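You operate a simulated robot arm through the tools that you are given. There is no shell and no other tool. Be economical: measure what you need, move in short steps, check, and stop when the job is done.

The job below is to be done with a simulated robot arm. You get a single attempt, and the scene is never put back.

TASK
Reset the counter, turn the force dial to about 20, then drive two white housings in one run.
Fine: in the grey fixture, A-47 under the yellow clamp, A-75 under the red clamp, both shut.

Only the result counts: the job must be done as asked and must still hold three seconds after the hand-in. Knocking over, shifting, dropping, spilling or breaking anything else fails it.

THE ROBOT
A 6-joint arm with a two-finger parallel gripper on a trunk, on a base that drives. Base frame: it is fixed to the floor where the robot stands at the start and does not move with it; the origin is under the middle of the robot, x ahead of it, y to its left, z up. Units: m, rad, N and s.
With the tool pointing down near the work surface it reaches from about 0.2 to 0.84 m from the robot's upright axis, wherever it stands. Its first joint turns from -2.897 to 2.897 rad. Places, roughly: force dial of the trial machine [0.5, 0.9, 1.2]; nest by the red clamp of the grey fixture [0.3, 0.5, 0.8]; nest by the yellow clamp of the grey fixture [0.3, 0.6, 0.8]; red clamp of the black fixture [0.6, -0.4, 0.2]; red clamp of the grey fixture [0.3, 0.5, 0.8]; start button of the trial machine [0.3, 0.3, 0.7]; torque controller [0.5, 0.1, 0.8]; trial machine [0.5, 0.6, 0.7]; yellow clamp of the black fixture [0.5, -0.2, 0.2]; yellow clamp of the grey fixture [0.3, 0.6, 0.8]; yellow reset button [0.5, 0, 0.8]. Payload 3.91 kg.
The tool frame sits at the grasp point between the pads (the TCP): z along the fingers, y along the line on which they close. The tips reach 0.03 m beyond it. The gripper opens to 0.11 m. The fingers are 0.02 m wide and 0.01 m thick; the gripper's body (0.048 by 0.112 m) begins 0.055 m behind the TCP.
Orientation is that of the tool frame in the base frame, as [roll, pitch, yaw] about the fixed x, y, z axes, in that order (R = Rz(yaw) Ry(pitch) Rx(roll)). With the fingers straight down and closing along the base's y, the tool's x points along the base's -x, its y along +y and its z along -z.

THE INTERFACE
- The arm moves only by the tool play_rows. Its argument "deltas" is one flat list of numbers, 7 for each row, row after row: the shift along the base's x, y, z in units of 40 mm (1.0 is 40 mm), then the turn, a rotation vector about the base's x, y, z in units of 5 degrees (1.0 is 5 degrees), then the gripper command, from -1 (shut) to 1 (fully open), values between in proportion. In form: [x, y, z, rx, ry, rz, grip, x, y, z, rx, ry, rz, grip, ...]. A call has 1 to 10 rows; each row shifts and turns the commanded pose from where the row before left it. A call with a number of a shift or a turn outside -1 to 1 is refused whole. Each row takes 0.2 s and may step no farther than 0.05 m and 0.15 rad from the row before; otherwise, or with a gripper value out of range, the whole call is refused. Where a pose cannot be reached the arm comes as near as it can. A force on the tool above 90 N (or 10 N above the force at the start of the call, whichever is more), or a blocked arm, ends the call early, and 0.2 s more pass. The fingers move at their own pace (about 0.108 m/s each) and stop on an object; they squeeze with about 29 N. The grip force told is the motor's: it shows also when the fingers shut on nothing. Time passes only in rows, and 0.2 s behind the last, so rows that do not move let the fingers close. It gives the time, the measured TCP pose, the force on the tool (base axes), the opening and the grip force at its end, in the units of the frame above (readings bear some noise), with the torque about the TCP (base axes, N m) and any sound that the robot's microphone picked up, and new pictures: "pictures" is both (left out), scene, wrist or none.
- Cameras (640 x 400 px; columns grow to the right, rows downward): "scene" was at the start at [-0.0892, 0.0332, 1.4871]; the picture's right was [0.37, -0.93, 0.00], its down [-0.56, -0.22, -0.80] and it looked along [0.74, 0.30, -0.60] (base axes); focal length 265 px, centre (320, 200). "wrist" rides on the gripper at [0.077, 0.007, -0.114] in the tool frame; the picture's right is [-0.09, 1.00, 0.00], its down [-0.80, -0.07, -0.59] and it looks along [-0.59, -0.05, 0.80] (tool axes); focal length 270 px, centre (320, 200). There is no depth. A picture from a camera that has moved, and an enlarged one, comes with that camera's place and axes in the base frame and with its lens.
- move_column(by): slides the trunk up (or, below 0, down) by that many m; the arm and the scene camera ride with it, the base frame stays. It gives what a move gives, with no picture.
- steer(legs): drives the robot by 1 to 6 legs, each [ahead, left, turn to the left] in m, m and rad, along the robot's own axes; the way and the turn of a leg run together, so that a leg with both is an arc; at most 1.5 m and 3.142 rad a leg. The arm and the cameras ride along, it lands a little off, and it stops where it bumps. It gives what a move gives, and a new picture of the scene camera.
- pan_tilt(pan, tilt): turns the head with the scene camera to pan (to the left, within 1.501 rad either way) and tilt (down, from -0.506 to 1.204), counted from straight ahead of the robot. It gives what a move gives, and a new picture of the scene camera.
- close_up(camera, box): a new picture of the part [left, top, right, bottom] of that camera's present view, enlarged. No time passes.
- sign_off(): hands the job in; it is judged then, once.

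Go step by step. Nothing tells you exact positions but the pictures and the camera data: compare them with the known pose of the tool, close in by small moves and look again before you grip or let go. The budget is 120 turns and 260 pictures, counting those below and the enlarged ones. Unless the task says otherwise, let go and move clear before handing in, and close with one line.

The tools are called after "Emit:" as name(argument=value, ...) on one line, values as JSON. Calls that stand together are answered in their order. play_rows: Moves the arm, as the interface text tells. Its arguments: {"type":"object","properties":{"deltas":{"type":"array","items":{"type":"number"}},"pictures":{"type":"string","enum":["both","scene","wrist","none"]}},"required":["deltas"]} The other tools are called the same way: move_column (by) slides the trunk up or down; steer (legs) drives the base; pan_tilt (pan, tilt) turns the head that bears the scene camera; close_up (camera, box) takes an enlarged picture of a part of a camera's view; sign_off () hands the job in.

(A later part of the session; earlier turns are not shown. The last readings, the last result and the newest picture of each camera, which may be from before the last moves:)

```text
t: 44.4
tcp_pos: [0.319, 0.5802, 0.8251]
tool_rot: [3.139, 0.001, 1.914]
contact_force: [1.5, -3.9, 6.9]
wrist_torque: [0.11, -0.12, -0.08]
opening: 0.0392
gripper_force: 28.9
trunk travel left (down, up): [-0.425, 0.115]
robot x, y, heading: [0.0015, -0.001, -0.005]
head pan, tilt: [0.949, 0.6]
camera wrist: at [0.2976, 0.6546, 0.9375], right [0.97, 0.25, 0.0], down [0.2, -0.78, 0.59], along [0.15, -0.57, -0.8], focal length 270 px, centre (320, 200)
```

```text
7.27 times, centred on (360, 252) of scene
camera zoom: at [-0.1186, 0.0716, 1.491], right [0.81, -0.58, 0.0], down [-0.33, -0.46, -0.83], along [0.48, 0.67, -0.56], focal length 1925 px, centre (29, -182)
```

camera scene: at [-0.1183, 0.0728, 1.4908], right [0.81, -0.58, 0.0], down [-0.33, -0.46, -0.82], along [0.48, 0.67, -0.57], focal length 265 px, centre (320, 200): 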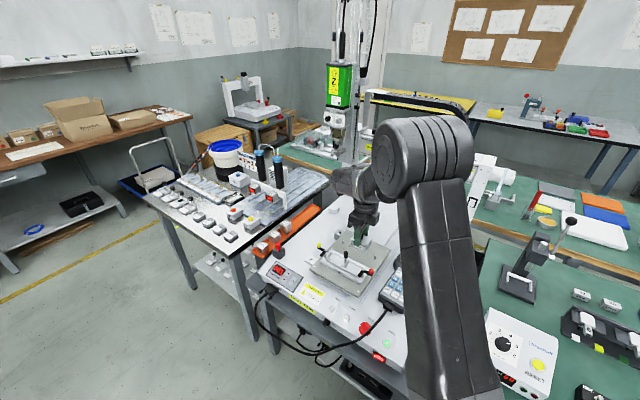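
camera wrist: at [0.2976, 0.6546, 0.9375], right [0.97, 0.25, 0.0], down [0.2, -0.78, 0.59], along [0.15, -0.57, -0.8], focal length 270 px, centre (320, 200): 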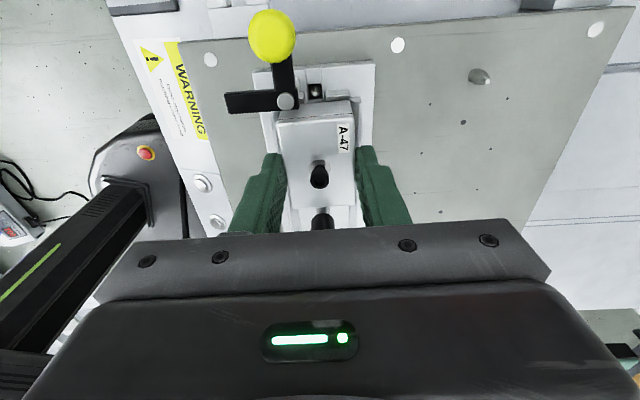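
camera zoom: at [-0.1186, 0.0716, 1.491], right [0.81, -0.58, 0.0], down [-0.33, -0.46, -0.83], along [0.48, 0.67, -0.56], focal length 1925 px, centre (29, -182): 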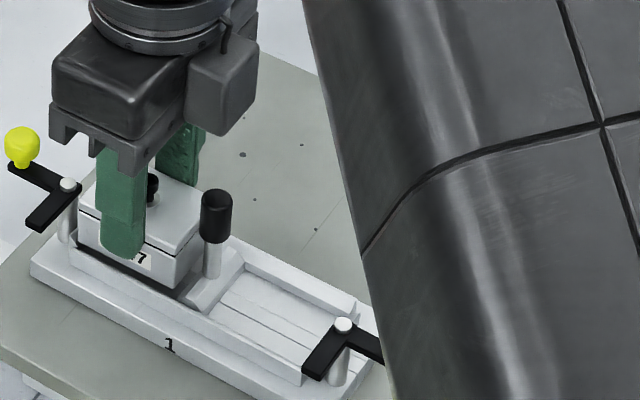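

A light touch from the end block; I nudge 1 mm toward the post and continue down.

Emit:
play_rows(deltas=[0.01, -0.025, -0.05, 0, 0, 0, -1, 0, 0, -0.1, 0, 0, 0, -1, 0, 0, 0, 0, 0, 0, -1], pictures="none")

Emit:
close_up(camera="scene", box=[320, 225, 400, 280])

Emit:
close_up(camera="wrist", box=[200, 60, 440, 220])

```text
t: 45.2
tcp_pos: [0.3176, 0.5793, 0.8132]
tool_rot: [-3.14, 0.002, 1.915]
contact_force: [1.7, -8.2, -2.3]
wrist_torque: [-0.4, -0.09, -0.14]
opening: 0.0394
gripper_force: 29.1
trunk travel left (down, up): [-0.425, 0.115]
robot x, y, heading: [0.0011, 0.0005, -0.001]
head pan, tilt: [0.949, 0.6]
```

```text
7.27 times, centred on (360, 252) of scene
camera zoom: at [-0.118, 0.0722, 1.4905], right [0.81, -0.58, 0.0], down [-0.33, -0.46, -0.83], along [0.48, 0.67, -0.56], focal length 1925 px, centre (29, -182)
```

zoom: 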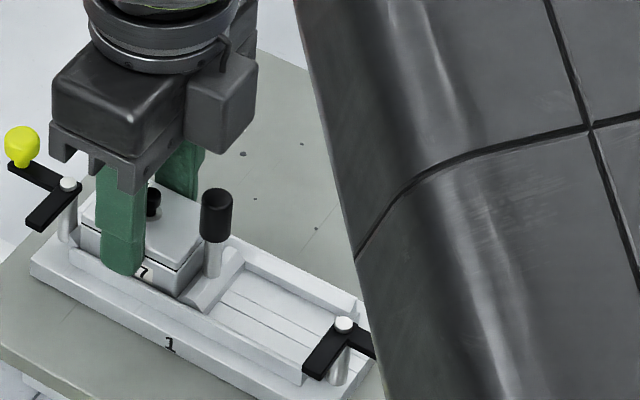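

```text
2.50 times, centred on (320, 140) of wrist
camera zoom: at [0.2973, 0.6541, 0.9264], right [0.97, 0.25, 0.0], down [0.2, -0.78, 0.6], along [0.15, -0.58, -0.8], focal length 676 px, centre (320, 350)
```

zoom: 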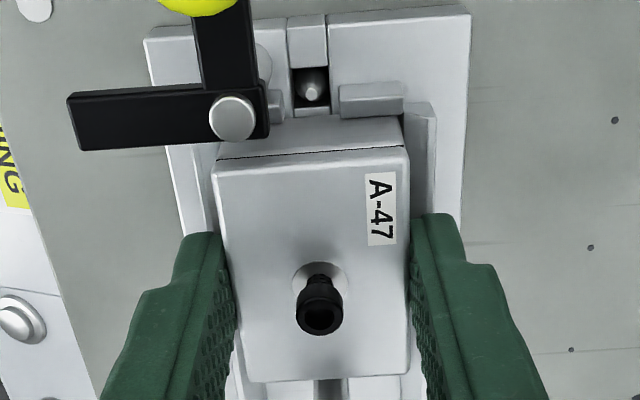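

It is sliding into the nest. I continue a few millimetres further until it seats.

Emit:
play_rows(deltas=[0.01, -0.025, -0.05, 0, 0, 0, -1, 0, 0, -0.08, 0, 0, 0, -1, 0, 0, 0, 0, 0, 0, -1], pictures="none")

Emit:
close_up(camera="scene", box=[320, 225, 400, 280])

Emit:
close_up(camera="wrist", box=[200, 60, 440, 220])

```text
t: 46.0
tcp_pos: [0.3183, 0.5792, 0.8124]
tool_rot: [3.139, -0.005, 1.916]
contact_force: [5.0, -8.5, 19.0]
wrist_torque: [-0.71, -0.26, -0.22]
opening: 0.0392
gripper_force: 29.3
trunk travel left (down, up): [-0.425, 0.115]
robot x, y, heading: [0.001, 0.0018, -0.0]
head pan, tilt: [0.949, 0.6]
```

```text
7.27 times, centred on (360, 252) of scene
camera zoom: at [-0.1187, 0.0701, 1.4912], right [0.81, -0.58, 0.0], down [-0.33, -0.46, -0.83], along [0.48, 0.67, -0.56], focal length 1925 px, centre (29, -182)
```

zoom: 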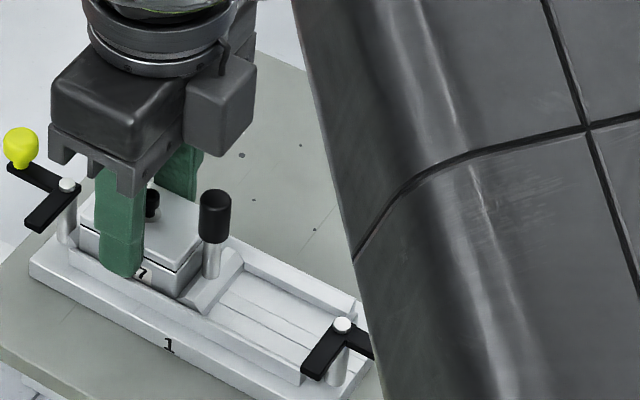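

```text
2.50 times, centred on (320, 140) of wrist
camera zoom: at [0.2966, 0.6531, 0.9267], right [0.97, 0.25, 0.0], down [0.2, -0.78, 0.59], along [0.15, -0.57, -0.81], focal length 676 px, centre (320, 350)
```

zoom: 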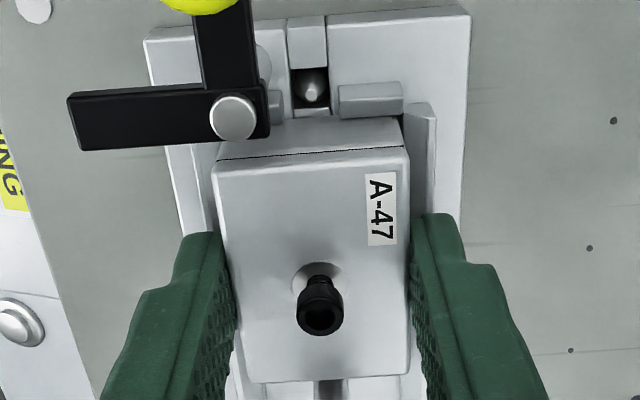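

It has bottomed out (19 N). I release and back straight up to inspect seating.

Emit:
play_rows(deltas=[-0.01, 0.025, 0.05, 0, 0, 0, -1, 0, 0, 0, 0, 0, 0, 0, 0, 0, 0, 0, 0, 0, 0.2, 0, 0, 0.4, 0, 0, 0, 0.3, 0, 0, 1, 0, 0, 0, 0.3, 0, 0, 1, 0, 0, 0, 0.3], pictures="wrist")

Emit:
close_up(camera="scene", box=[320, 225, 400, 280])

Emit:
close_up(camera="wrist", box=[200, 60, 440, 220])

```text
t: 47.4
tcp_pos: [0.3163, 0.5818, 0.9068]
tool_rot: [3.14, 0.002, 1.916]
contact_force: [0.1, -0.4, 0.0]
wrist_torque: [0.0, -0.01, 0.0]
opening: 0.0715
gripper_force: 0.0
trunk travel left (down, up): [-0.425, 0.115]
robot x, y, heading: [-0.0017, -0.0008, -0.0]
head pan, tilt: [0.949, 0.6]
camera wrist: at [0.2958, 0.6563, 1.0206], right [0.97, 0.25, 0.0], down [0.2, -0.78, 0.59], along [0.15, -0.57, -0.8], focal length 270 px, centre (320, 200)
```

wrist: 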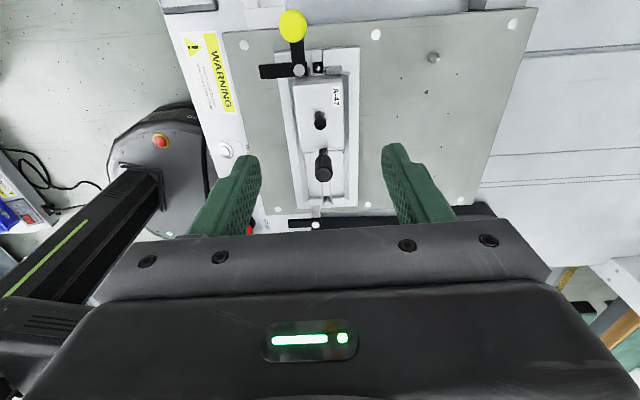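

```text
7.27 times, centred on (360, 252) of scene
camera zoom: at [-0.1186, 0.0724, 1.4908], right [0.81, -0.58, 0.0], down [-0.33, -0.46, -0.83], along [0.48, 0.67, -0.56], focal length 1925 px, centre (29, -182)
```

zoom: 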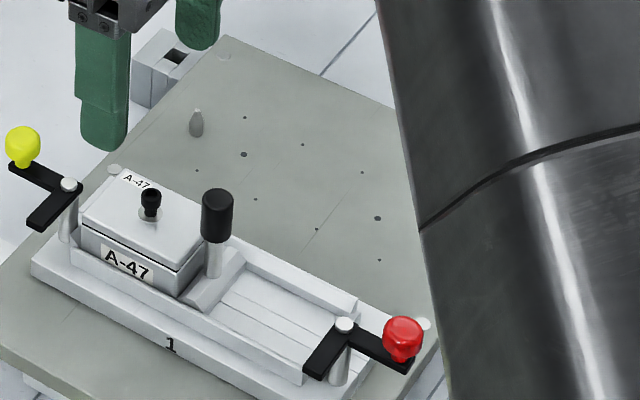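

```text
2.50 times, centred on (320, 140) of wrist
camera zoom: at [0.2958, 0.6563, 1.0206], right [0.97, 0.25, 0.0], down [0.2, -0.78, 0.59], along [0.15, -0.57, -0.8], focal length 676 px, centre (320, 350)
```

zoom: 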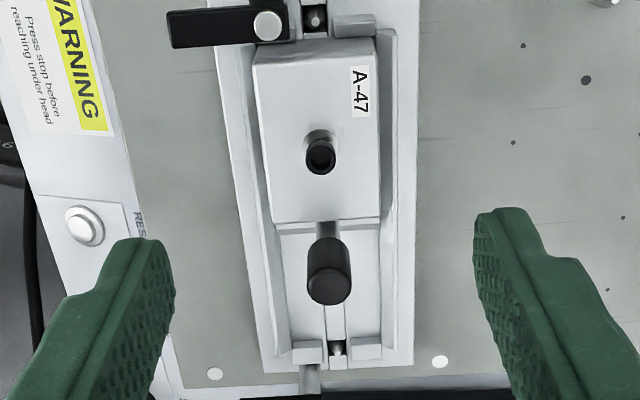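

A-47 is seated level in the yellow nest. Next I open and travel to A-75 on the green table.

Emit:
play_rows(deltas=[0, 0, 1, 0, 0, 0, 1, 0.2, -0.97, 0, 0, 0, 0, 1, 0.2, -0.97, 0, 0, 0, 0, 1, 0.2, -0.97, 0, 0, 0, 0, 1, 0.2, -0.97, 0, 0, 0, 0, 1, 0.2, -0.97, 0, 0, 0, 0, 1, 0.3, -0.94, 0, 0, 0, 0, 1, 0.3, -0.94, 0, 0, 0, 0, 1, 0.3, -0.94, 0, 0, 0, 0, 1, 0.3, -0.94, 0, 0, 0, 0, 1], pictures="none")

Emit:
play_rows(deltas=[0.33, -0.94, 0, 0, 0, 0, 1, 0.33, -0.94, 0, 0, 0, 0, 1, 0.33, -0.94, 0, 0, 0, 0, 1, 0.33, -0.94, 0, 0, 0, 0, 1, 0.33, -0.94, 0, 0, 0, 0, 1, 0.33, -0.94, 0, 0, 0, 0, 1, 0.33, -0.94, 0, 0, 0, 0, 1, 0.33, -0.94, -0.1, 0, 0, 0, 1, 0.33, -0.94, -0.2, 0, 0, 0, 1, 0.33, -0.94, -0.3, 0, 0, 0, 1], pictures="wrist")

Emit:
pan_tilt(pan=-0.4, tilt=0.7)

```text
t: 49.6
tcp_pos: [0.4062, 0.2341, 0.9461]
tool_rot: [-3.141, 0.001, 1.918]
contact_force: [-0.3, -0.3, -0.1]
wrist_torque: [0.01, 0.02, 0.01]
opening: 0.1098
gripper_force: 0.0
trunk travel left (down, up): [-0.425, 0.115]
robot x, y, heading: [0.0042, 0.0009, 0.002]
head pan, tilt: [0.949, 0.6]
```

```text
t: 51.8
tcp_pos: [0.5409, -0.1391, 0.9234]
tool_rot: [3.14, 0.001, 1.916]
contact_force: [0.3, 0.2, 0.5]
wrist_torque: [0.02, 0.03, -0.01]
opening: 0.11
gripper_force: 0.0
trunk travel left (down, up): [-0.425, 0.115]
robot x, y, heading: [-0.0, 0.0029, 0.003]
head pan, tilt: [0.949, 0.6]
camera wrist: at [0.5195, -0.065, 1.0372], right [0.97, 0.25, 0.0], down [0.2, -0.78, 0.59], along [0.15, -0.57, -0.8], focal length 270 px, centre (320, 200)
```

wrist: 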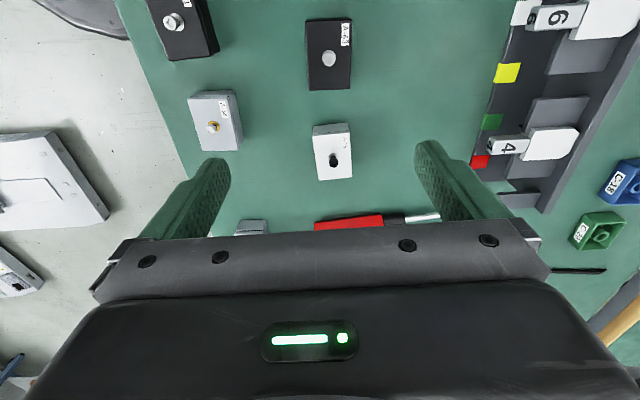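

```text
t: 53.3
tcp_pos: [0.5405, -0.1374, 0.924]
tool_rot: [3.14, 0.0, 1.915]
contact_force: [-0.5, -0.1, -0.4]
wrist_torque: [0.0, 0.0, 0.02]
opening: 0.1102
gripper_force: 0.1
trunk travel left (down, up): [-0.425, 0.115]
robot x, y, heading: [-0.0032, 0.002, -0.001]
head pan, tilt: [-0.4, 0.7]
camera scene: at [-0.0915, -0.0323, 1.4822], right [-0.39, -0.92, 0.0], down [-0.59, 0.25, -0.76], along [0.7, -0.3, -0.64], focal length 265 px, centre (320, 200)
```

scene: 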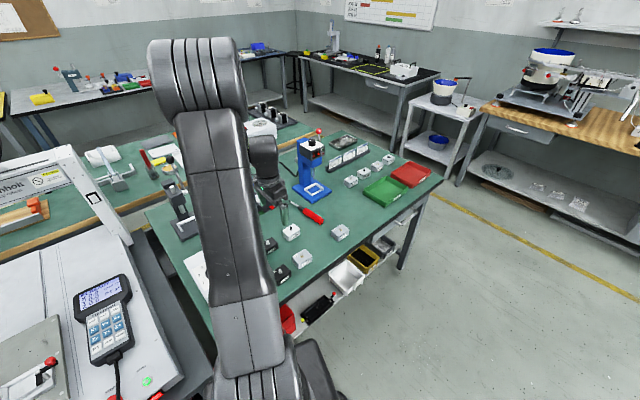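

A-75 is right under the camera; I zoom for its position and yaw.

Emit:
close_up(camera="wrist", box=[260, 100, 400, 200])

```text
4.00 times, centred on (330, 150) of wrist
camera zoom: at [0.5191, -0.064, 1.0374], right [0.97, 0.25, 0.0], down [0.2, -0.78, 0.59], along [0.15, -0.57, -0.8], focal length 1081 px, centre (280, 400)
```

zoom: 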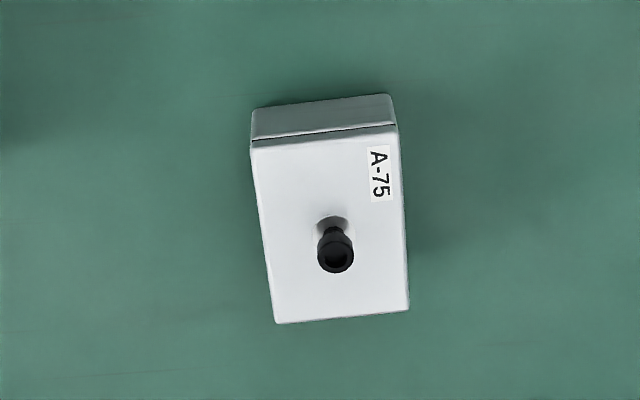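

A-75's centre is ≈[0.569,-0.195], yawed ~21.6°. I align over it and descend partway.

Emit:
play_rows(deltas=[0.35, -0.71, 0, 0, 0, 0.38, 1, 0.35, -0.71, 0, 0, 0, 0, 1, 0, 0, -0.9, 0, 0, 0, 1, 0, 0, -0.9, 0, 0, 0, 1, 0, 0, -0.6, 0, 0, 0, 1], pictures="wrist")

Emit:
close_up(camera="wrist", box=[200, 80, 440, 240])

Emit:
close_up(camera="scene", box=[240, 190, 340, 260])

```text
t: 54.5
tcp_pos: [0.5659, -0.1975, 0.8292]
tool_rot: [-3.142, 0.001, 1.95]
contact_force: [-0.5, -0.2, -0.6]
wrist_torque: [-0.02, -0.04, -0.01]
opening: 0.1101
gripper_force: 0.0
trunk travel left (down, up): [-0.425, 0.115]
robot x, y, heading: [-0.0014, -0.0004, 0.001]
head pan, tilt: [-0.4, 0.7]
camera wrist: at [0.5427, -0.1234, 0.9421], right [0.96, 0.29, 0.0], down [0.23, -0.77, 0.59], along [0.17, -0.57, -0.8], focal length 270 px, centre (320, 200)
```

wrist: 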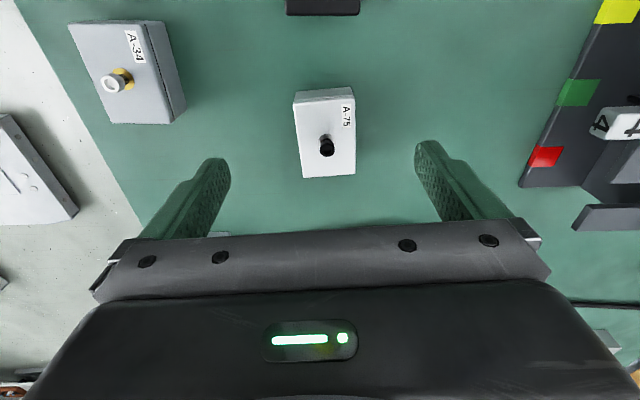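

```text
2.50 times, centred on (320, 160) of wrist
camera zoom: at [0.5427, -0.1234, 0.9421], right [0.96, 0.29, 0.0], down [0.23, -0.77, 0.59], along [0.17, -0.57, -0.8], focal length 676 px, centre (320, 300)
```

zoom: 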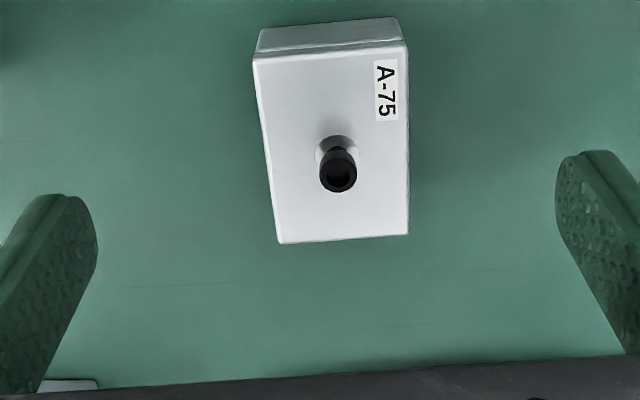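

```text
5.71 times, centred on (290, 225) of scene
camera zoom: at [-0.0913, -0.0325, 1.4823], right [-0.39, -0.92, 0.0], down [-0.59, 0.25, -0.76], along [0.7, -0.3, -0.64], focal length 1512 px, centre (491, 57)
```

zoom: 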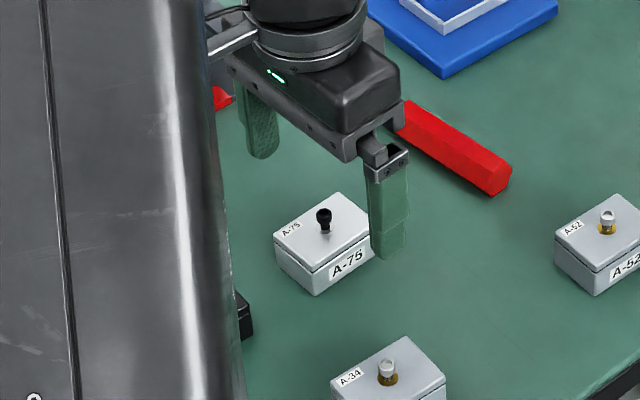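

Only a 5 mm correction along the closing direction is needed. I apply it, descend to grip height, close and lift.

Emit:
play_rows(deltas=[0.12, 0.045, -0.3, 0, 0, 0, 1, 0, 0, -0.68, 0, 0, 0, 1, 0, 0, 0, 0, 0, 0, -1, 0, 0, 0, 0, 0, 0, -1, 0, 0, 0, 0, 0, 0, -1, 0, 0, 0, 0, 0, 0, -1, 0, 0, 0.5, 0, 0, 0, -1, 0, 0, 1, 0, 0, 0, -1, 0, 0, 1, 0, 0, 0, -1], pictures="wrist")

Emit:
close_up(camera="wrist", box=[200, 60, 440, 220])

Emit:
close_up(camera="scene", box=[240, 170, 340, 240])

```text
t: 56.5
tcp_pos: [0.5697, -0.1962, 0.8911]
tool_rot: [3.141, 0.0, 1.949]
contact_force: [1.0, 0.1, -0.8]
wrist_torque: [0.02, -0.01, -0.02]
opening: 0.0394
gripper_force: 28.8
trunk travel left (down, up): [-0.425, 0.115]
robot x, y, heading: [0.0016, -0.0007, 0.006]
head pan, tilt: [-0.4, 0.7]
camera wrist: at [0.5454, -0.1218, 1.0041], right [0.96, 0.29, 0.0], down [0.23, -0.77, 0.59], along [0.17, -0.57, -0.8], focal length 270 px, centre (320, 200)
```

wrist: 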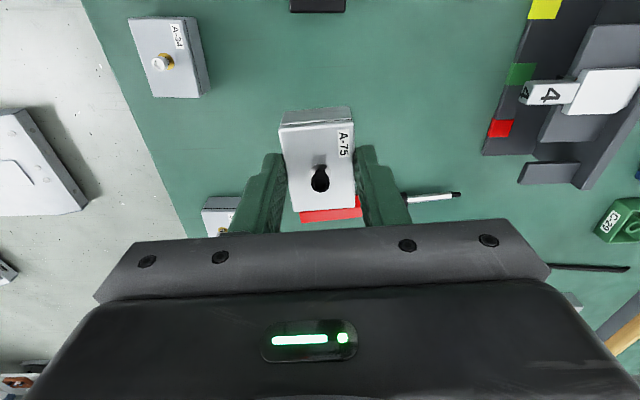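

```text
2.50 times, centred on (320, 140) of wrist
camera zoom: at [0.5454, -0.1218, 1.0041], right [0.96, 0.29, 0.0], down [0.23, -0.77, 0.59], along [0.17, -0.57, -0.8], focal length 676 px, centre (320, 350)
```

zoom: 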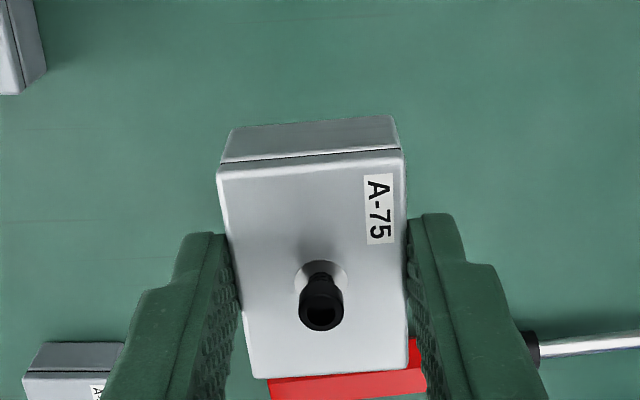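

```text
5.71 times, centred on (290, 205) of scene
camera zoom: at [-0.0919, -0.0323, 1.4821], right [-0.39, -0.92, 0.0], down [-0.59, 0.25, -0.77], along [0.7, -0.3, -0.64], focal length 1512 px, centre (491, 171)
```

zoom: 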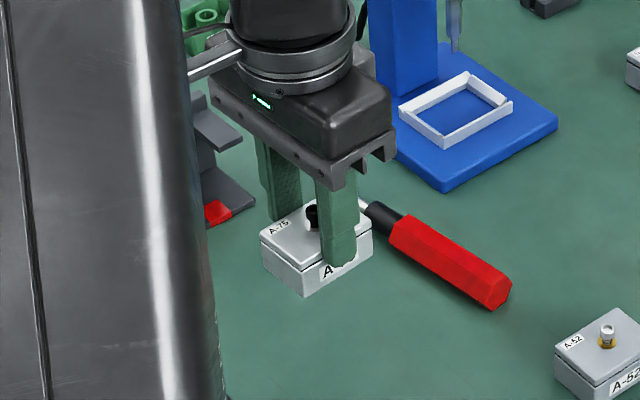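

A-75 is held level. I carry it back at safe height, pre-aligned, to above the red nest at ≈[0.340,0.515].

Emit:
play_rows(deltas=[0, 0, 0.8, 0, 0, 0, -1, -0.32, 0.989, 0.6, 0, 0, -0.4, -1, -0.32, 0.989, 0, 0, 0, 0, -1, -0.32, 0.989, 0, 0, 0, 0, -1, -0.32, 0.989, 0, 0, 0, 0, -1, -0.32, 0.989, 0, 0, 0, 0, -1, -0.32, 0.989, 0, 0, 0, 0, -1, -0.32, 0.989, 0, 0, 0, 0, -1, -0.32, 0.989, 0, 0, 0, 0, -1, -0.32, 0.989, 0, 0, 0, 0, -1], pictures="none")

Emit:
play_rows(deltas=[-0.32, 0.989, 0, 0, 0, 0, -1, -0.32, 0.989, 0, 0, 0, 0, -1, -0.32, 0.989, 0, 0, 0, 0, -1, -0.32, 0.989, 0, 0, 0, 0, -1, -0.32, 0.989, 0, 0, 0, 0, -1, -0.32, 0.989, 0, 0, 0, 0, -1, -0.32, 0.989, -0.2, 0, 0, 0, -1, -0.32, 0.989, -0.5, 0, 0, 0, -1, -0.32, 0.989, -0.6, 0, 0, 0, -1, 0, 0, 0, 0, 0, 0, -1], pictures="wrist")

Emit:
pan_tilt(pan=0.95, tilt=0.6)

Emit:
close_up(camera="wrist", box=[200, 60, 440, 220])

Emit:
close_up(camera="scene", box=[320, 225, 400, 280])

```text
t: 58.7
tcp_pos: [0.4523, 0.1642, 0.9428]
tool_rot: [3.14, 0.001, 1.915]
contact_force: [-1.0, -0.1, -1.4]
wrist_torque: [0.01, 0.02, -0.01]
opening: 0.0393
gripper_force: 28.8
trunk travel left (down, up): [-0.425, 0.115]
robot x, y, heading: [0.002, -0.0002, 0.002]
head pan, tilt: [-0.4, 0.7]
```

```text
t: 60.9
tcp_pos: [0.3453, 0.5191, 0.8895]
tool_rot: [3.138, 0.0, 1.914]
contact_force: [0.0, -0.2, -1.0]
wrist_torque: [-0.04, -0.03, 0.0]
opening: 0.0392
gripper_force: 28.9
trunk travel left (down, up): [-0.425, 0.115]
robot x, y, heading: [-0.0002, -0.002, 0.007]
head pan, tilt: [-0.4, 0.7]
camera wrist: at [0.3247, 0.5925, 1.002], right [0.97, 0.25, 0.0], down [0.2, -0.78, 0.59], along [0.15, -0.58, -0.8], focal length 270 px, centre (320, 200)
```

wrist: 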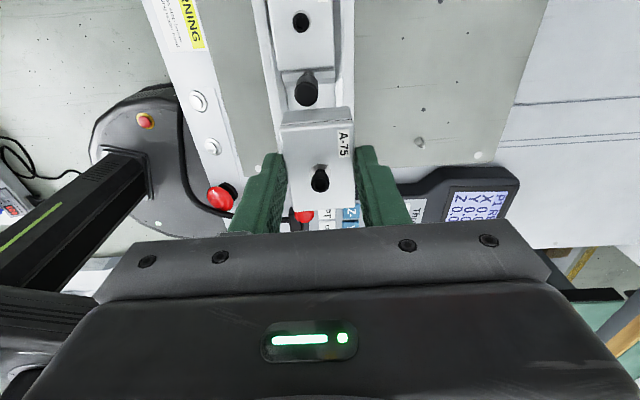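

```text
t: 62.4
tcp_pos: [0.3461, 0.518, 0.8901]
tool_rot: [3.139, -0.001, 1.915]
contact_force: [0.9, -0.4, -1.7]
wrist_torque: [0.0, 0.01, 0.01]
opening: 0.0394
gripper_force: 28.9
trunk travel left (down, up): [-0.425, 0.115]
robot x, y, heading: [-0.0029, 0.0011, 0.001]
head pan, tilt: [0.949, 0.6]
camera scene: at [-0.1183, 0.0728, 1.4908], right [0.81, -0.58, 0.0], down [-0.33, -0.46, -0.82], along [0.48, 0.67, -0.57], focal length 265 px, centre (320, 200)
```

scene: 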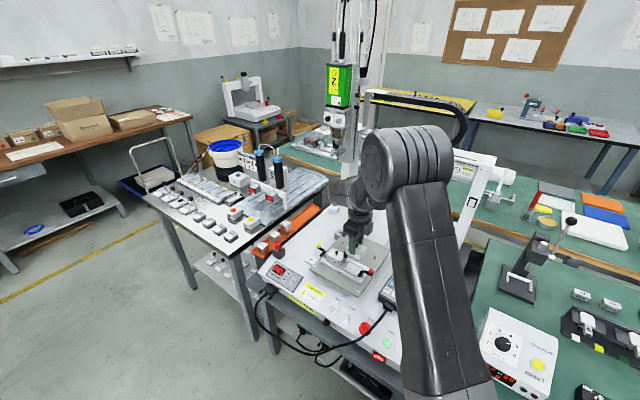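

```text
2.50 times, centred on (320, 140) of wrist
camera zoom: at [0.3249, 0.592, 1.0022], right [0.97, 0.25, 0.0], down [0.2, -0.78, 0.59], along [0.15, -0.58, -0.8], focal length 676 px, centre (320, 350)
```

zoom: 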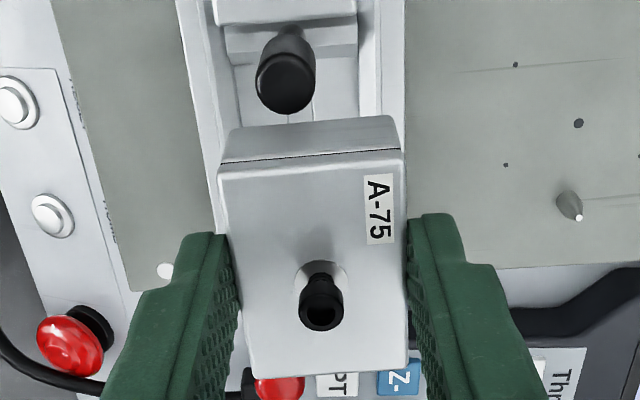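

```text
7.27 times, centred on (360, 252) of scene
camera zoom: at [-0.1183, 0.0728, 1.4908], right [0.81, -0.58, 0.0], down [-0.33, -0.46, -0.82], along [0.48, 0.67, -0.57], focal length 1925 px, centre (29, -182)
```

zoom: 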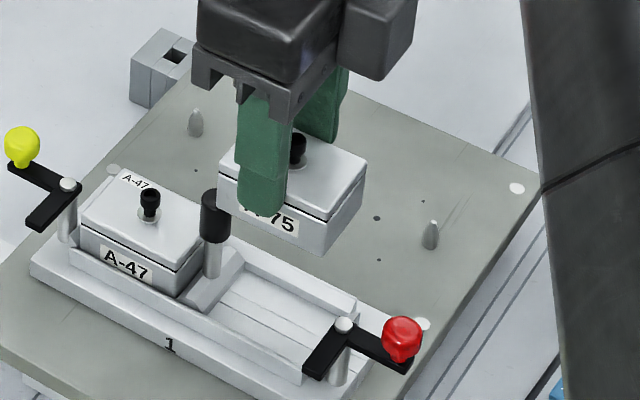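

I correct by about (−6, −2.5) mm and descend to just above the lips.

Emit:
play_rows(deltas=[-0.14, -0.06, 0, 0, 0, 0, -1, 0, 0, -0.4, 0, 0, 0, -1, 0, 0, -0.5, 0, 0, 0, -1, 0, 0, -0.42, 0, 0, 0, -1, 0, 0, 0, 0, 0, 0, -1], pictures="none")

Emit:
close_up(camera="wrist", box=[200, 60, 440, 220])

Emit:
close_up(camera="scene", box=[320, 225, 400, 280])

```text
t: 63.6
tcp_pos: [0.3344, 0.5137, 0.8366]
tool_rot: [-3.137, 0.004, 1.914]
contact_force: [1.9, -10.4, -4.3]
wrist_torque: [-0.2, -0.03, -0.05]
opening: 0.0398
gripper_force: 29.1
trunk travel left (down, up): [-0.425, 0.115]
robot x, y, heading: [0.0013, 0.0001, 0.002]
head pan, tilt: [0.949, 0.6]
```

```text
2.50 times, centred on (320, 140) of wrist
camera zoom: at [0.3139, 0.5883, 0.9495], right [0.97, 0.25, 0.0], down [0.2, -0.78, 0.6], along [0.15, -0.58, -0.8], focal length 676 px, centre (320, 350)
```

zoom: 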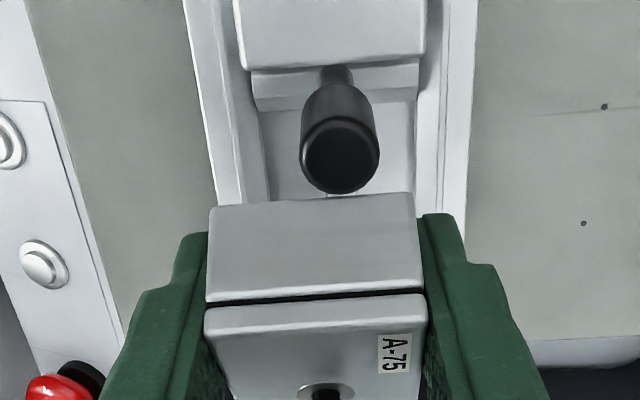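

```text
7.27 times, centred on (360, 252) of scene
camera zoom: at [-0.1179, 0.0719, 1.4903], right [0.81, -0.58, 0.0], down [-0.33, -0.46, -0.83], along [0.48, 0.67, -0.56], focal length 1925 px, centre (29, -182)
```

zoom: 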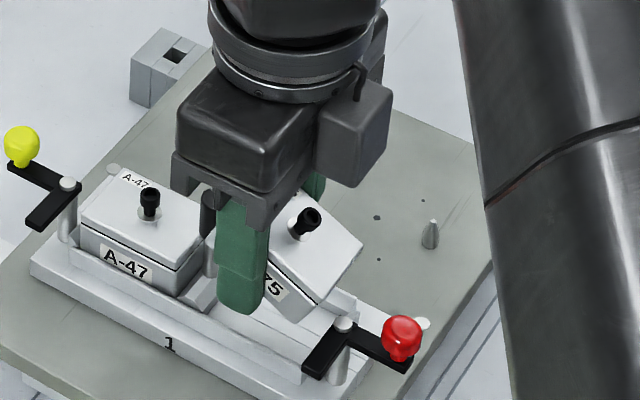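

A-75's near end caught the post's knob and tilted in the grip. I lift clear and inspect before re-levelling it on the plate as I did before.

Emit:
play_rows(deltas=[0.03, -0.09, 0.4, 0, 0, 0, -1, 0, 0, 0.8, 0, 0, 0, -1, 0, 0, 0.8, 0, 0, 0, -1], pictures="wrist")

Emit:
close_up(camera="scene", box=[310, 200, 410, 270])

```text
t: 64.4
tcp_pos: [0.3359, 0.5098, 0.9206]
tool_rot: [3.14, -0.001, 1.913]
contact_force: [0.5, -0.9, -1.1]
wrist_torque: [0.04, 0.0, 0.0]
opening: 0.0397
gripper_force: 29.1
trunk travel left (down, up): [-0.425, 0.115]
robot x, y, heading: [-0.0018, 0.0024, -0.001]
head pan, tilt: [0.949, 0.6]
camera wrist: at [0.3147, 0.5844, 1.0337], right [0.97, 0.25, 0.0], down [0.2, -0.78, 0.59], along [0.15, -0.58, -0.8], focal length 270 px, centre (320, 200)
```

wrist: 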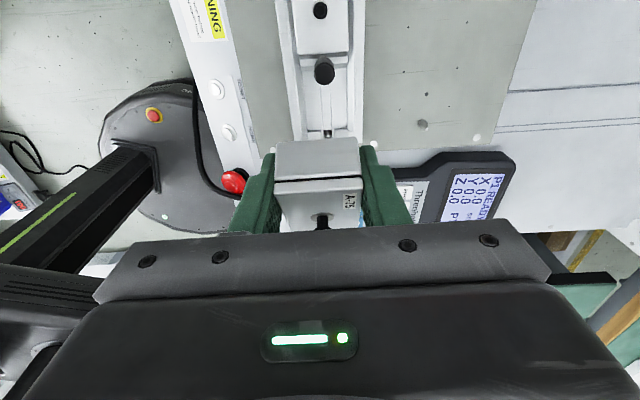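

```text
5.71 times, centred on (360, 235) of scene
camera zoom: at [-0.1185, 0.0726, 1.4908], right [0.81, -0.58, 0.0], down [-0.33, -0.46, -0.83], along [0.48, 0.67, -0.56], focal length 1512 px, centre (91, 0)
```

zoom: 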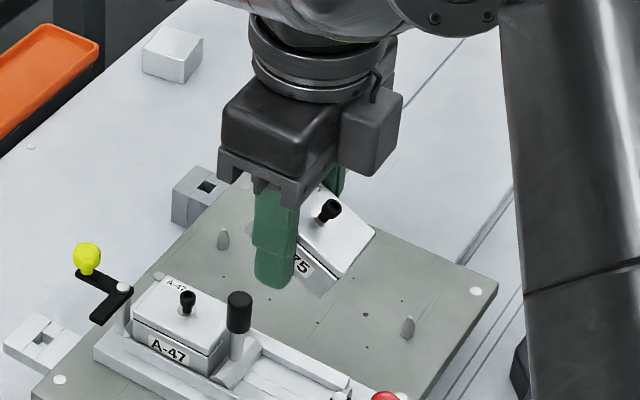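

A-75 is tilted ~27°. I carry it to the same free spot on the plate, pre-tilting the tool 15° to bring it nearer level.

Emit:
play_rows(deltas=[0.57, 0.52, 0, -0.943, -0.333, 0, -1, 0.57, 0.52, 0, -0.943, -0.333, 0, -1, 0.57, 0.52, 0, -0.943, -0.333, 0, -1, 0, 0, -0.7, 0, 0, 0, -1, 0, 0, -0.7, 0, 0, 0, -1, 0, 0, -0.7, 0, 0, 0, -1], pictures="wrist")

Emit:
close_up(camera="scene", box=[310, 200, 410, 270])

```text
t: 65.8
tcp_pos: [0.4026, 0.5753, 0.837]
tool_rot: [-3.141, 0.261, 1.915]
contact_force: [-0.6, 0.2, -0.8]
wrist_torque: [-0.02, 0.02, -0.04]
opening: 0.0396
gripper_force: 29.2
trunk travel left (down, up): [-0.425, 0.115]
robot x, y, heading: [0.0019, 0.0016, -0.001]
head pan, tilt: [0.949, 0.6]
camera wrist: at [0.3723, 0.6748, 0.9252], right [0.97, 0.26, 0.02], down [0.14, -0.61, 0.78], along [0.21, -0.75, -0.62], focal length 270 px, centre (320, 200)
```

wrist: 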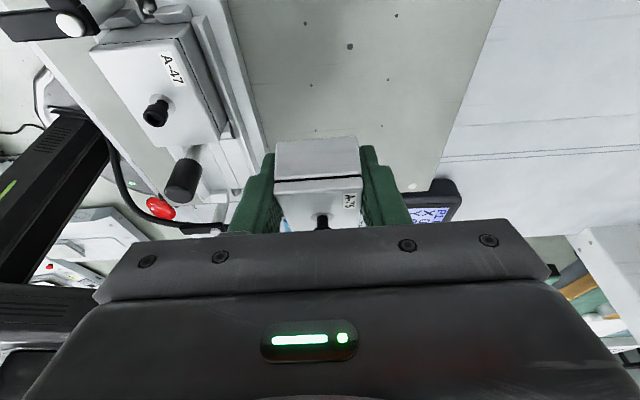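

```text
5.71 times, centred on (360, 235) of scene
camera zoom: at [-0.1182, 0.0731, 1.4909], right [0.81, -0.58, 0.0], down [-0.33, -0.46, -0.82], along [0.48, 0.67, -0.57], focal length 1512 px, centre (91, 0)
```

zoom: 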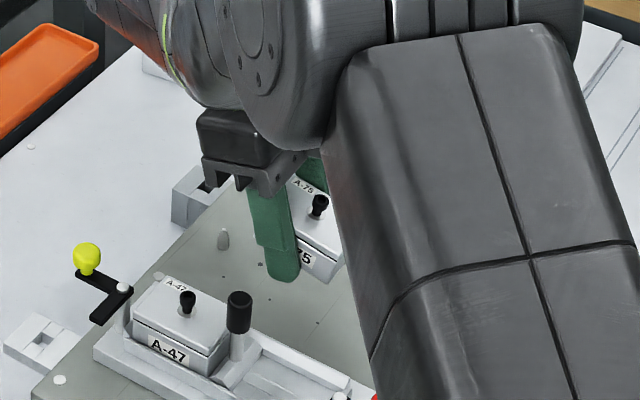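

Nearly level now; I add 6° more tilt and lower onto the plate.

Emit:
play_rows(deltas=[0, 0, -0.2, -0.94, -0.33, 0, -1, 0, 0, -0.2, -0.2, -0.07, 0, -1, 0, 0, -0.2, 0, 0, 0, -1], pictures="none")

Emit:
close_up(camera="scene", box=[330, 210, 390, 260])

Emit:
play_rows(deltas=[0, 0, -0.12, 0, 0, 0, -1, 0, 0, -0.1, 0, 0, 0, -1], pictures="none")

Emit:
close_up(camera="scene", box=[330, 210, 390, 260])

```text
t: 66.6
tcp_pos: [0.4027, 0.5756, 0.8115]
tool_rot: [3.14, 0.369, 1.915]
contact_force: [0.3, -0.3, -1.0]
wrist_torque: [0.01, -0.01, -0.03]
opening: 0.0395
gripper_force: 29.0
trunk travel left (down, up): [-0.425, 0.115]
robot x, y, heading: [-0.0049, 0.0011, 0.0]
head pan, tilt: [0.949, 0.6]
```

```text
8.00 times, centred on (360, 235) of scene
camera zoom: at [-0.1183, 0.0728, 1.4908], right [0.81, -0.58, 0.0], down [-0.33, -0.46, -0.82], along [0.48, 0.67, -0.57], focal length 2117 px, centre (0, -80)
```

zoom: 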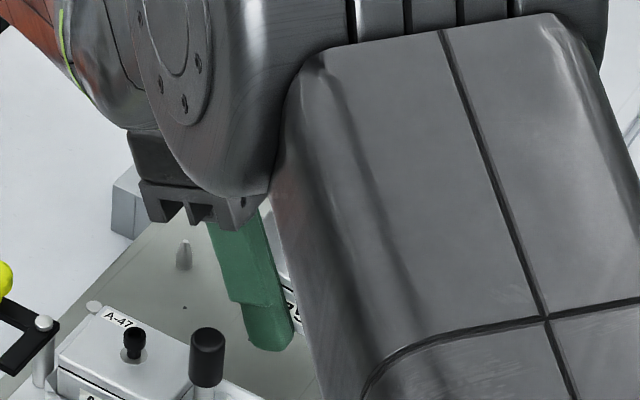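

```text
t: 67.2
tcp_pos: [0.4037, 0.575, 0.8041]
tool_rot: [-3.141, 0.366, 1.915]
contact_force: [-0.2, 1.0, -1.5]
wrist_torque: [0.04, 0.0, 0.0]
opening: 0.0396
gripper_force: 29.3
trunk travel left (down, up): [-0.425, 0.115]
robot x, y, heading: [0.0001, -0.0002, -0.002]
head pan, tilt: [0.949, 0.6]
```

```text
8.00 times, centred on (360, 235) of scene
camera zoom: at [-0.1183, 0.073, 1.4908], right [0.81, -0.58, 0.0], down [-0.33, -0.46, -0.82], along [0.48, 0.67, -0.57], focal length 2117 px, centre (0, -80)
```

zoom: 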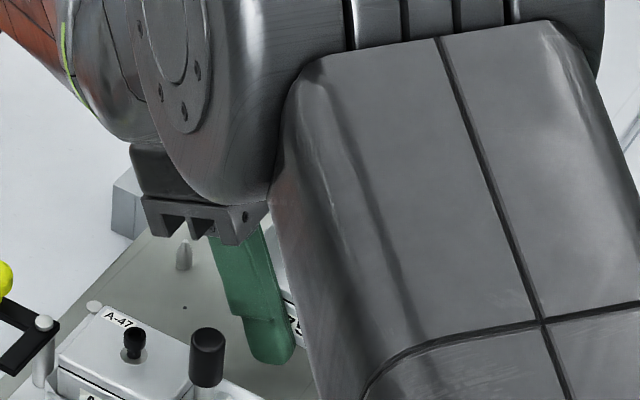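

No contact yet; I continue down gently.

Emit:
play_rows(deltas=[0, 0, -0.1, 0, 0, 0, -1, 0, 0, -0.08, 0, 0, 0, -1], pictures="wrist")

```text
t: 67.8
tcp_pos: [0.4036, 0.5747, 0.7958]
tool_rot: [-3.14, 0.369, 1.916]
contact_force: [-0.2, 0.7, -0.3]
wrist_torque: [-0.01, -0.01, 0.02]
opening: 0.0395
gripper_force: 28.7
trunk travel left (down, up): [-0.425, 0.115]
robot x, y, heading: [0.0014, -0.0003, -0.003]
head pan, tilt: [0.949, 0.6]
camera wrist: at [0.3709, 0.683, 0.8736], right [0.97, 0.26, 0.03], down [0.11, -0.53, 0.84], along [0.23, -0.81, -0.54], focal length 270 px, centre (320, 200)
```

wrist: 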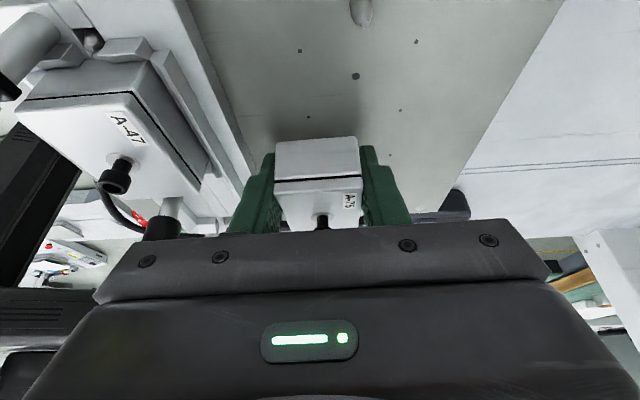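

Its bottom is still ~2 cm above the plate. I keep lowering with force checks.

Emit:
play_rows(deltas=[0, 0, -0.1, 0, 0, 0, -1, 0, 0, -0.1, 0, 0, 0, -1], pictures="wrist")

Emit:
close_up(camera="wrist", box=[200, 80, 440, 240])

```text
t: 68.4
tcp_pos: [0.4045, 0.5754, 0.7884]
tool_rot: [3.141, 0.369, 1.915]
contact_force: [-0.3, 0.2, -0.1]
wrist_torque: [0.02, -0.05, 0.03]
opening: 0.0397
gripper_force: 28.8
trunk travel left (down, up): [-0.425, 0.115]
robot x, y, heading: [0.0023, 0.002, -0.003]
head pan, tilt: [0.949, 0.6]
camera wrist: at [0.3714, 0.683, 0.8665], right [0.97, 0.26, 0.03], down [0.11, -0.53, 0.84], along [0.23, -0.81, -0.54], focal length 270 px, centre (320, 200)
```

wrist: 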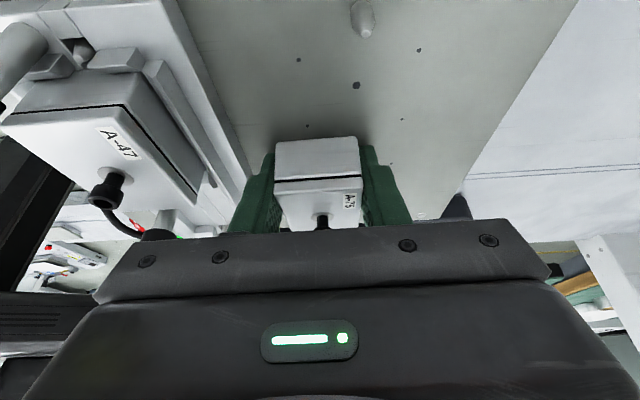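

```text
2.50 times, centred on (320, 160) of wrist
camera zoom: at [0.3714, 0.683, 0.8665], right [0.97, 0.26, 0.03], down [0.11, -0.53, 0.84], along [0.23, -0.81, -0.54], focal length 676 px, centre (320, 300)
```

zoom: 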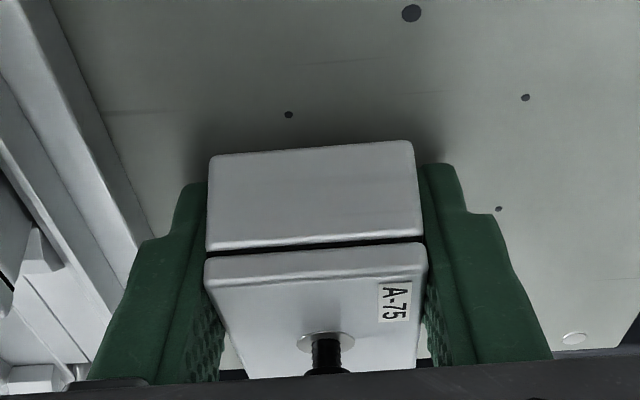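

The fingertips are nearly at the plate and the housing is close to level just above it. I lower to contact and then ease the fingers open so it settles.

Emit:
play_rows(deltas=[0, 0, -0.07, 0, 0, 0, -1, 0, 0, 0, 0, 0, 0, -1], pictures="none")

Emit:
close_up(camera="wrist", box=[200, 80, 440, 240])

```text
t: 69.0
tcp_pos: [0.4039, 0.5753, 0.7888]
tool_rot: [3.138, 0.365, 1.914]
contact_force: [0.9, 1.5, 18.5]
wrist_torque: [-0.07, 0.37, -0.25]
opening: 0.0395
gripper_force: 28.7
trunk travel left (down, up): [-0.425, 0.115]
robot x, y, heading: [0.0031, -0.0042, -0.002]
head pan, tilt: [0.949, 0.6]
```

```text
2.50 times, centred on (320, 160) of wrist
camera zoom: at [0.371, 0.6826, 0.8668], right [0.97, 0.26, 0.03], down [0.11, -0.53, 0.84], along [0.24, -0.81, -0.54], focal length 676 px, centre (320, 300)
```

zoom: 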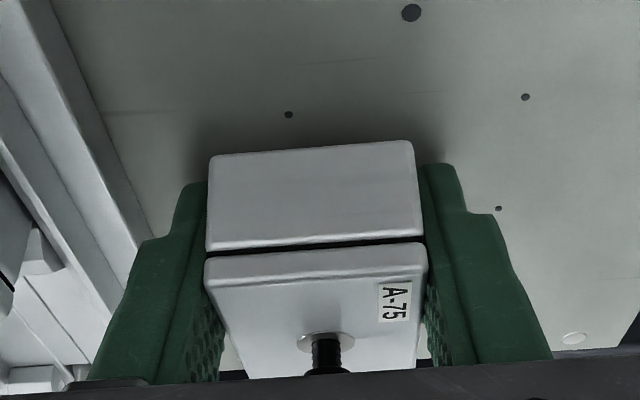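

Contact is made (18 N). I ease the fingers open to let the housing settle.

Emit:
play_rows(deltas=[0, 0, 0.04, 0, 0, 0, -0.2, 0, 0, 0, 0, 0, 0, 0, 0, 0, 0, 0, 0, 0, 0.2], pictures="wrist")

Emit:
close_up(camera="wrist", box=[200, 80, 440, 240])

```text
t: 69.8
tcp_pos: [0.4049, 0.5737, 0.7886]
tool_rot: [-3.141, 0.365, 1.915]
contact_force: [7.0, 3.0, 18.7]
wrist_torque: [-0.13, 0.4, -0.04]
opening: 0.0626
gripper_force: 0.0
trunk travel left (down, up): [-0.425, 0.115]
robot x, y, heading: [-0.0013, 0.001, 0.0]
head pan, tilt: [0.949, 0.6]
camera wrist: at [0.3718, 0.6821, 0.8666], right [0.97, 0.26, 0.03], down [0.11, -0.53, 0.84], along [0.23, -0.81, -0.54], focal length 270 px, centre (320, 200)
```

wrist: 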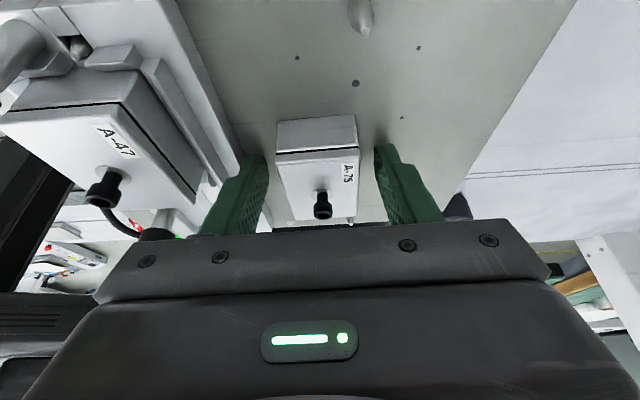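

```text
2.50 times, centred on (320, 160) of wrist
camera zoom: at [0.3718, 0.6821, 0.8666], right [0.97, 0.26, 0.03], down [0.11, -0.53, 0.84], along [0.23, -0.81, -0.54], focal length 676 px, centre (320, 300)
```

zoom: 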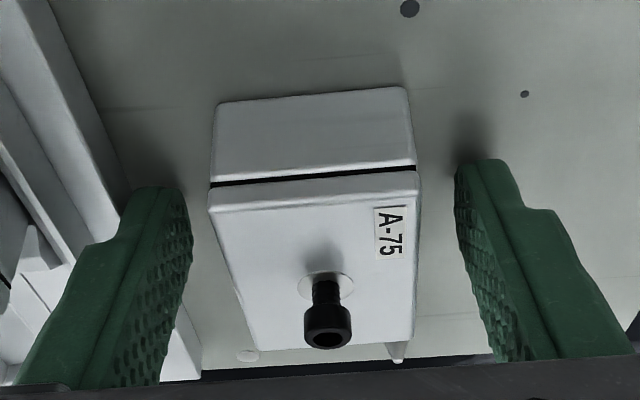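

A-75 sits flat on the plate. I raise, level the tool, and look for regripping.

Emit:
play_rows(deltas=[0, 0, 0.6, 0, 0, 0, 0.2, 0, 0, 0.7, 0.79, 0.28, 0, 0.2, 0, 0, 0.2, 0.79, 0.28, 0, 0.2, 0, 0, 0, 0.79, 0.28, 0, 0.2, 0, 0, 0, 0.79, 0.28, 0, 0.2, 0, 0, 0, 0.79, 0.28, 0, 0.2], pictures="wrist")

Emit:
close_up(camera="wrist", box=[200, 80, 440, 240])

Emit:
close_up(camera="scene", box=[310, 200, 410, 270])

```text
t: 71.2
tcp_pos: [0.4036, 0.5732, 0.8466]
tool_rot: [-3.14, 0.001, 1.913]
contact_force: [-0.2, -0.1, -0.3]
wrist_torque: [0.01, -0.03, 0.01]
opening: 0.0659
gripper_force: 0.1
trunk travel left (down, up): [-0.425, 0.115]
robot x, y, heading: [-0.0013, 0.0052, 0.002]
head pan, tilt: [0.949, 0.6]
camera wrist: at [0.3826, 0.649, 0.9597], right [0.97, 0.25, 0.0], down [0.2, -0.78, 0.6], along [0.15, -0.58, -0.8], focal length 270 px, centre (320, 200)
```

wrist: 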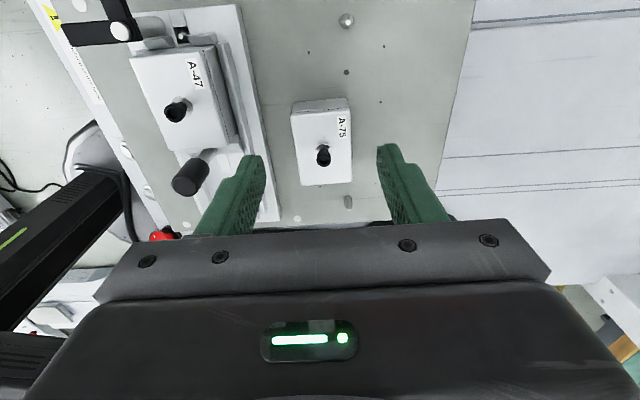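

```text
2.50 times, centred on (320, 160) of wrist
camera zoom: at [0.3826, 0.649, 0.9597], right [0.97, 0.25, 0.0], down [0.2, -0.78, 0.6], along [0.15, -0.58, -0.8], focal length 676 px, centre (320, 300)
```

zoom: 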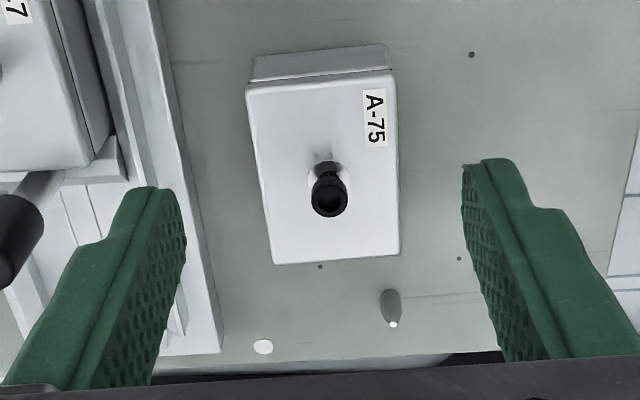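

```text
5.71 times, centred on (360, 235) of scene
camera zoom: at [-0.1183, 0.0727, 1.4908], right [0.81, -0.58, 0.0], down [-0.33, -0.46, -0.82], along [0.48, 0.67, -0.57], focal length 1512 px, centre (91, 0)
```

zoom: 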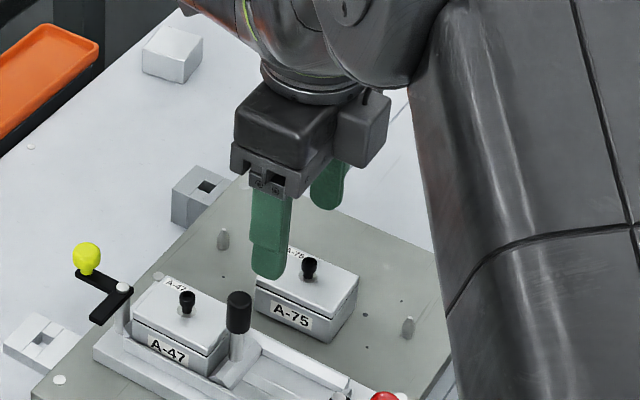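

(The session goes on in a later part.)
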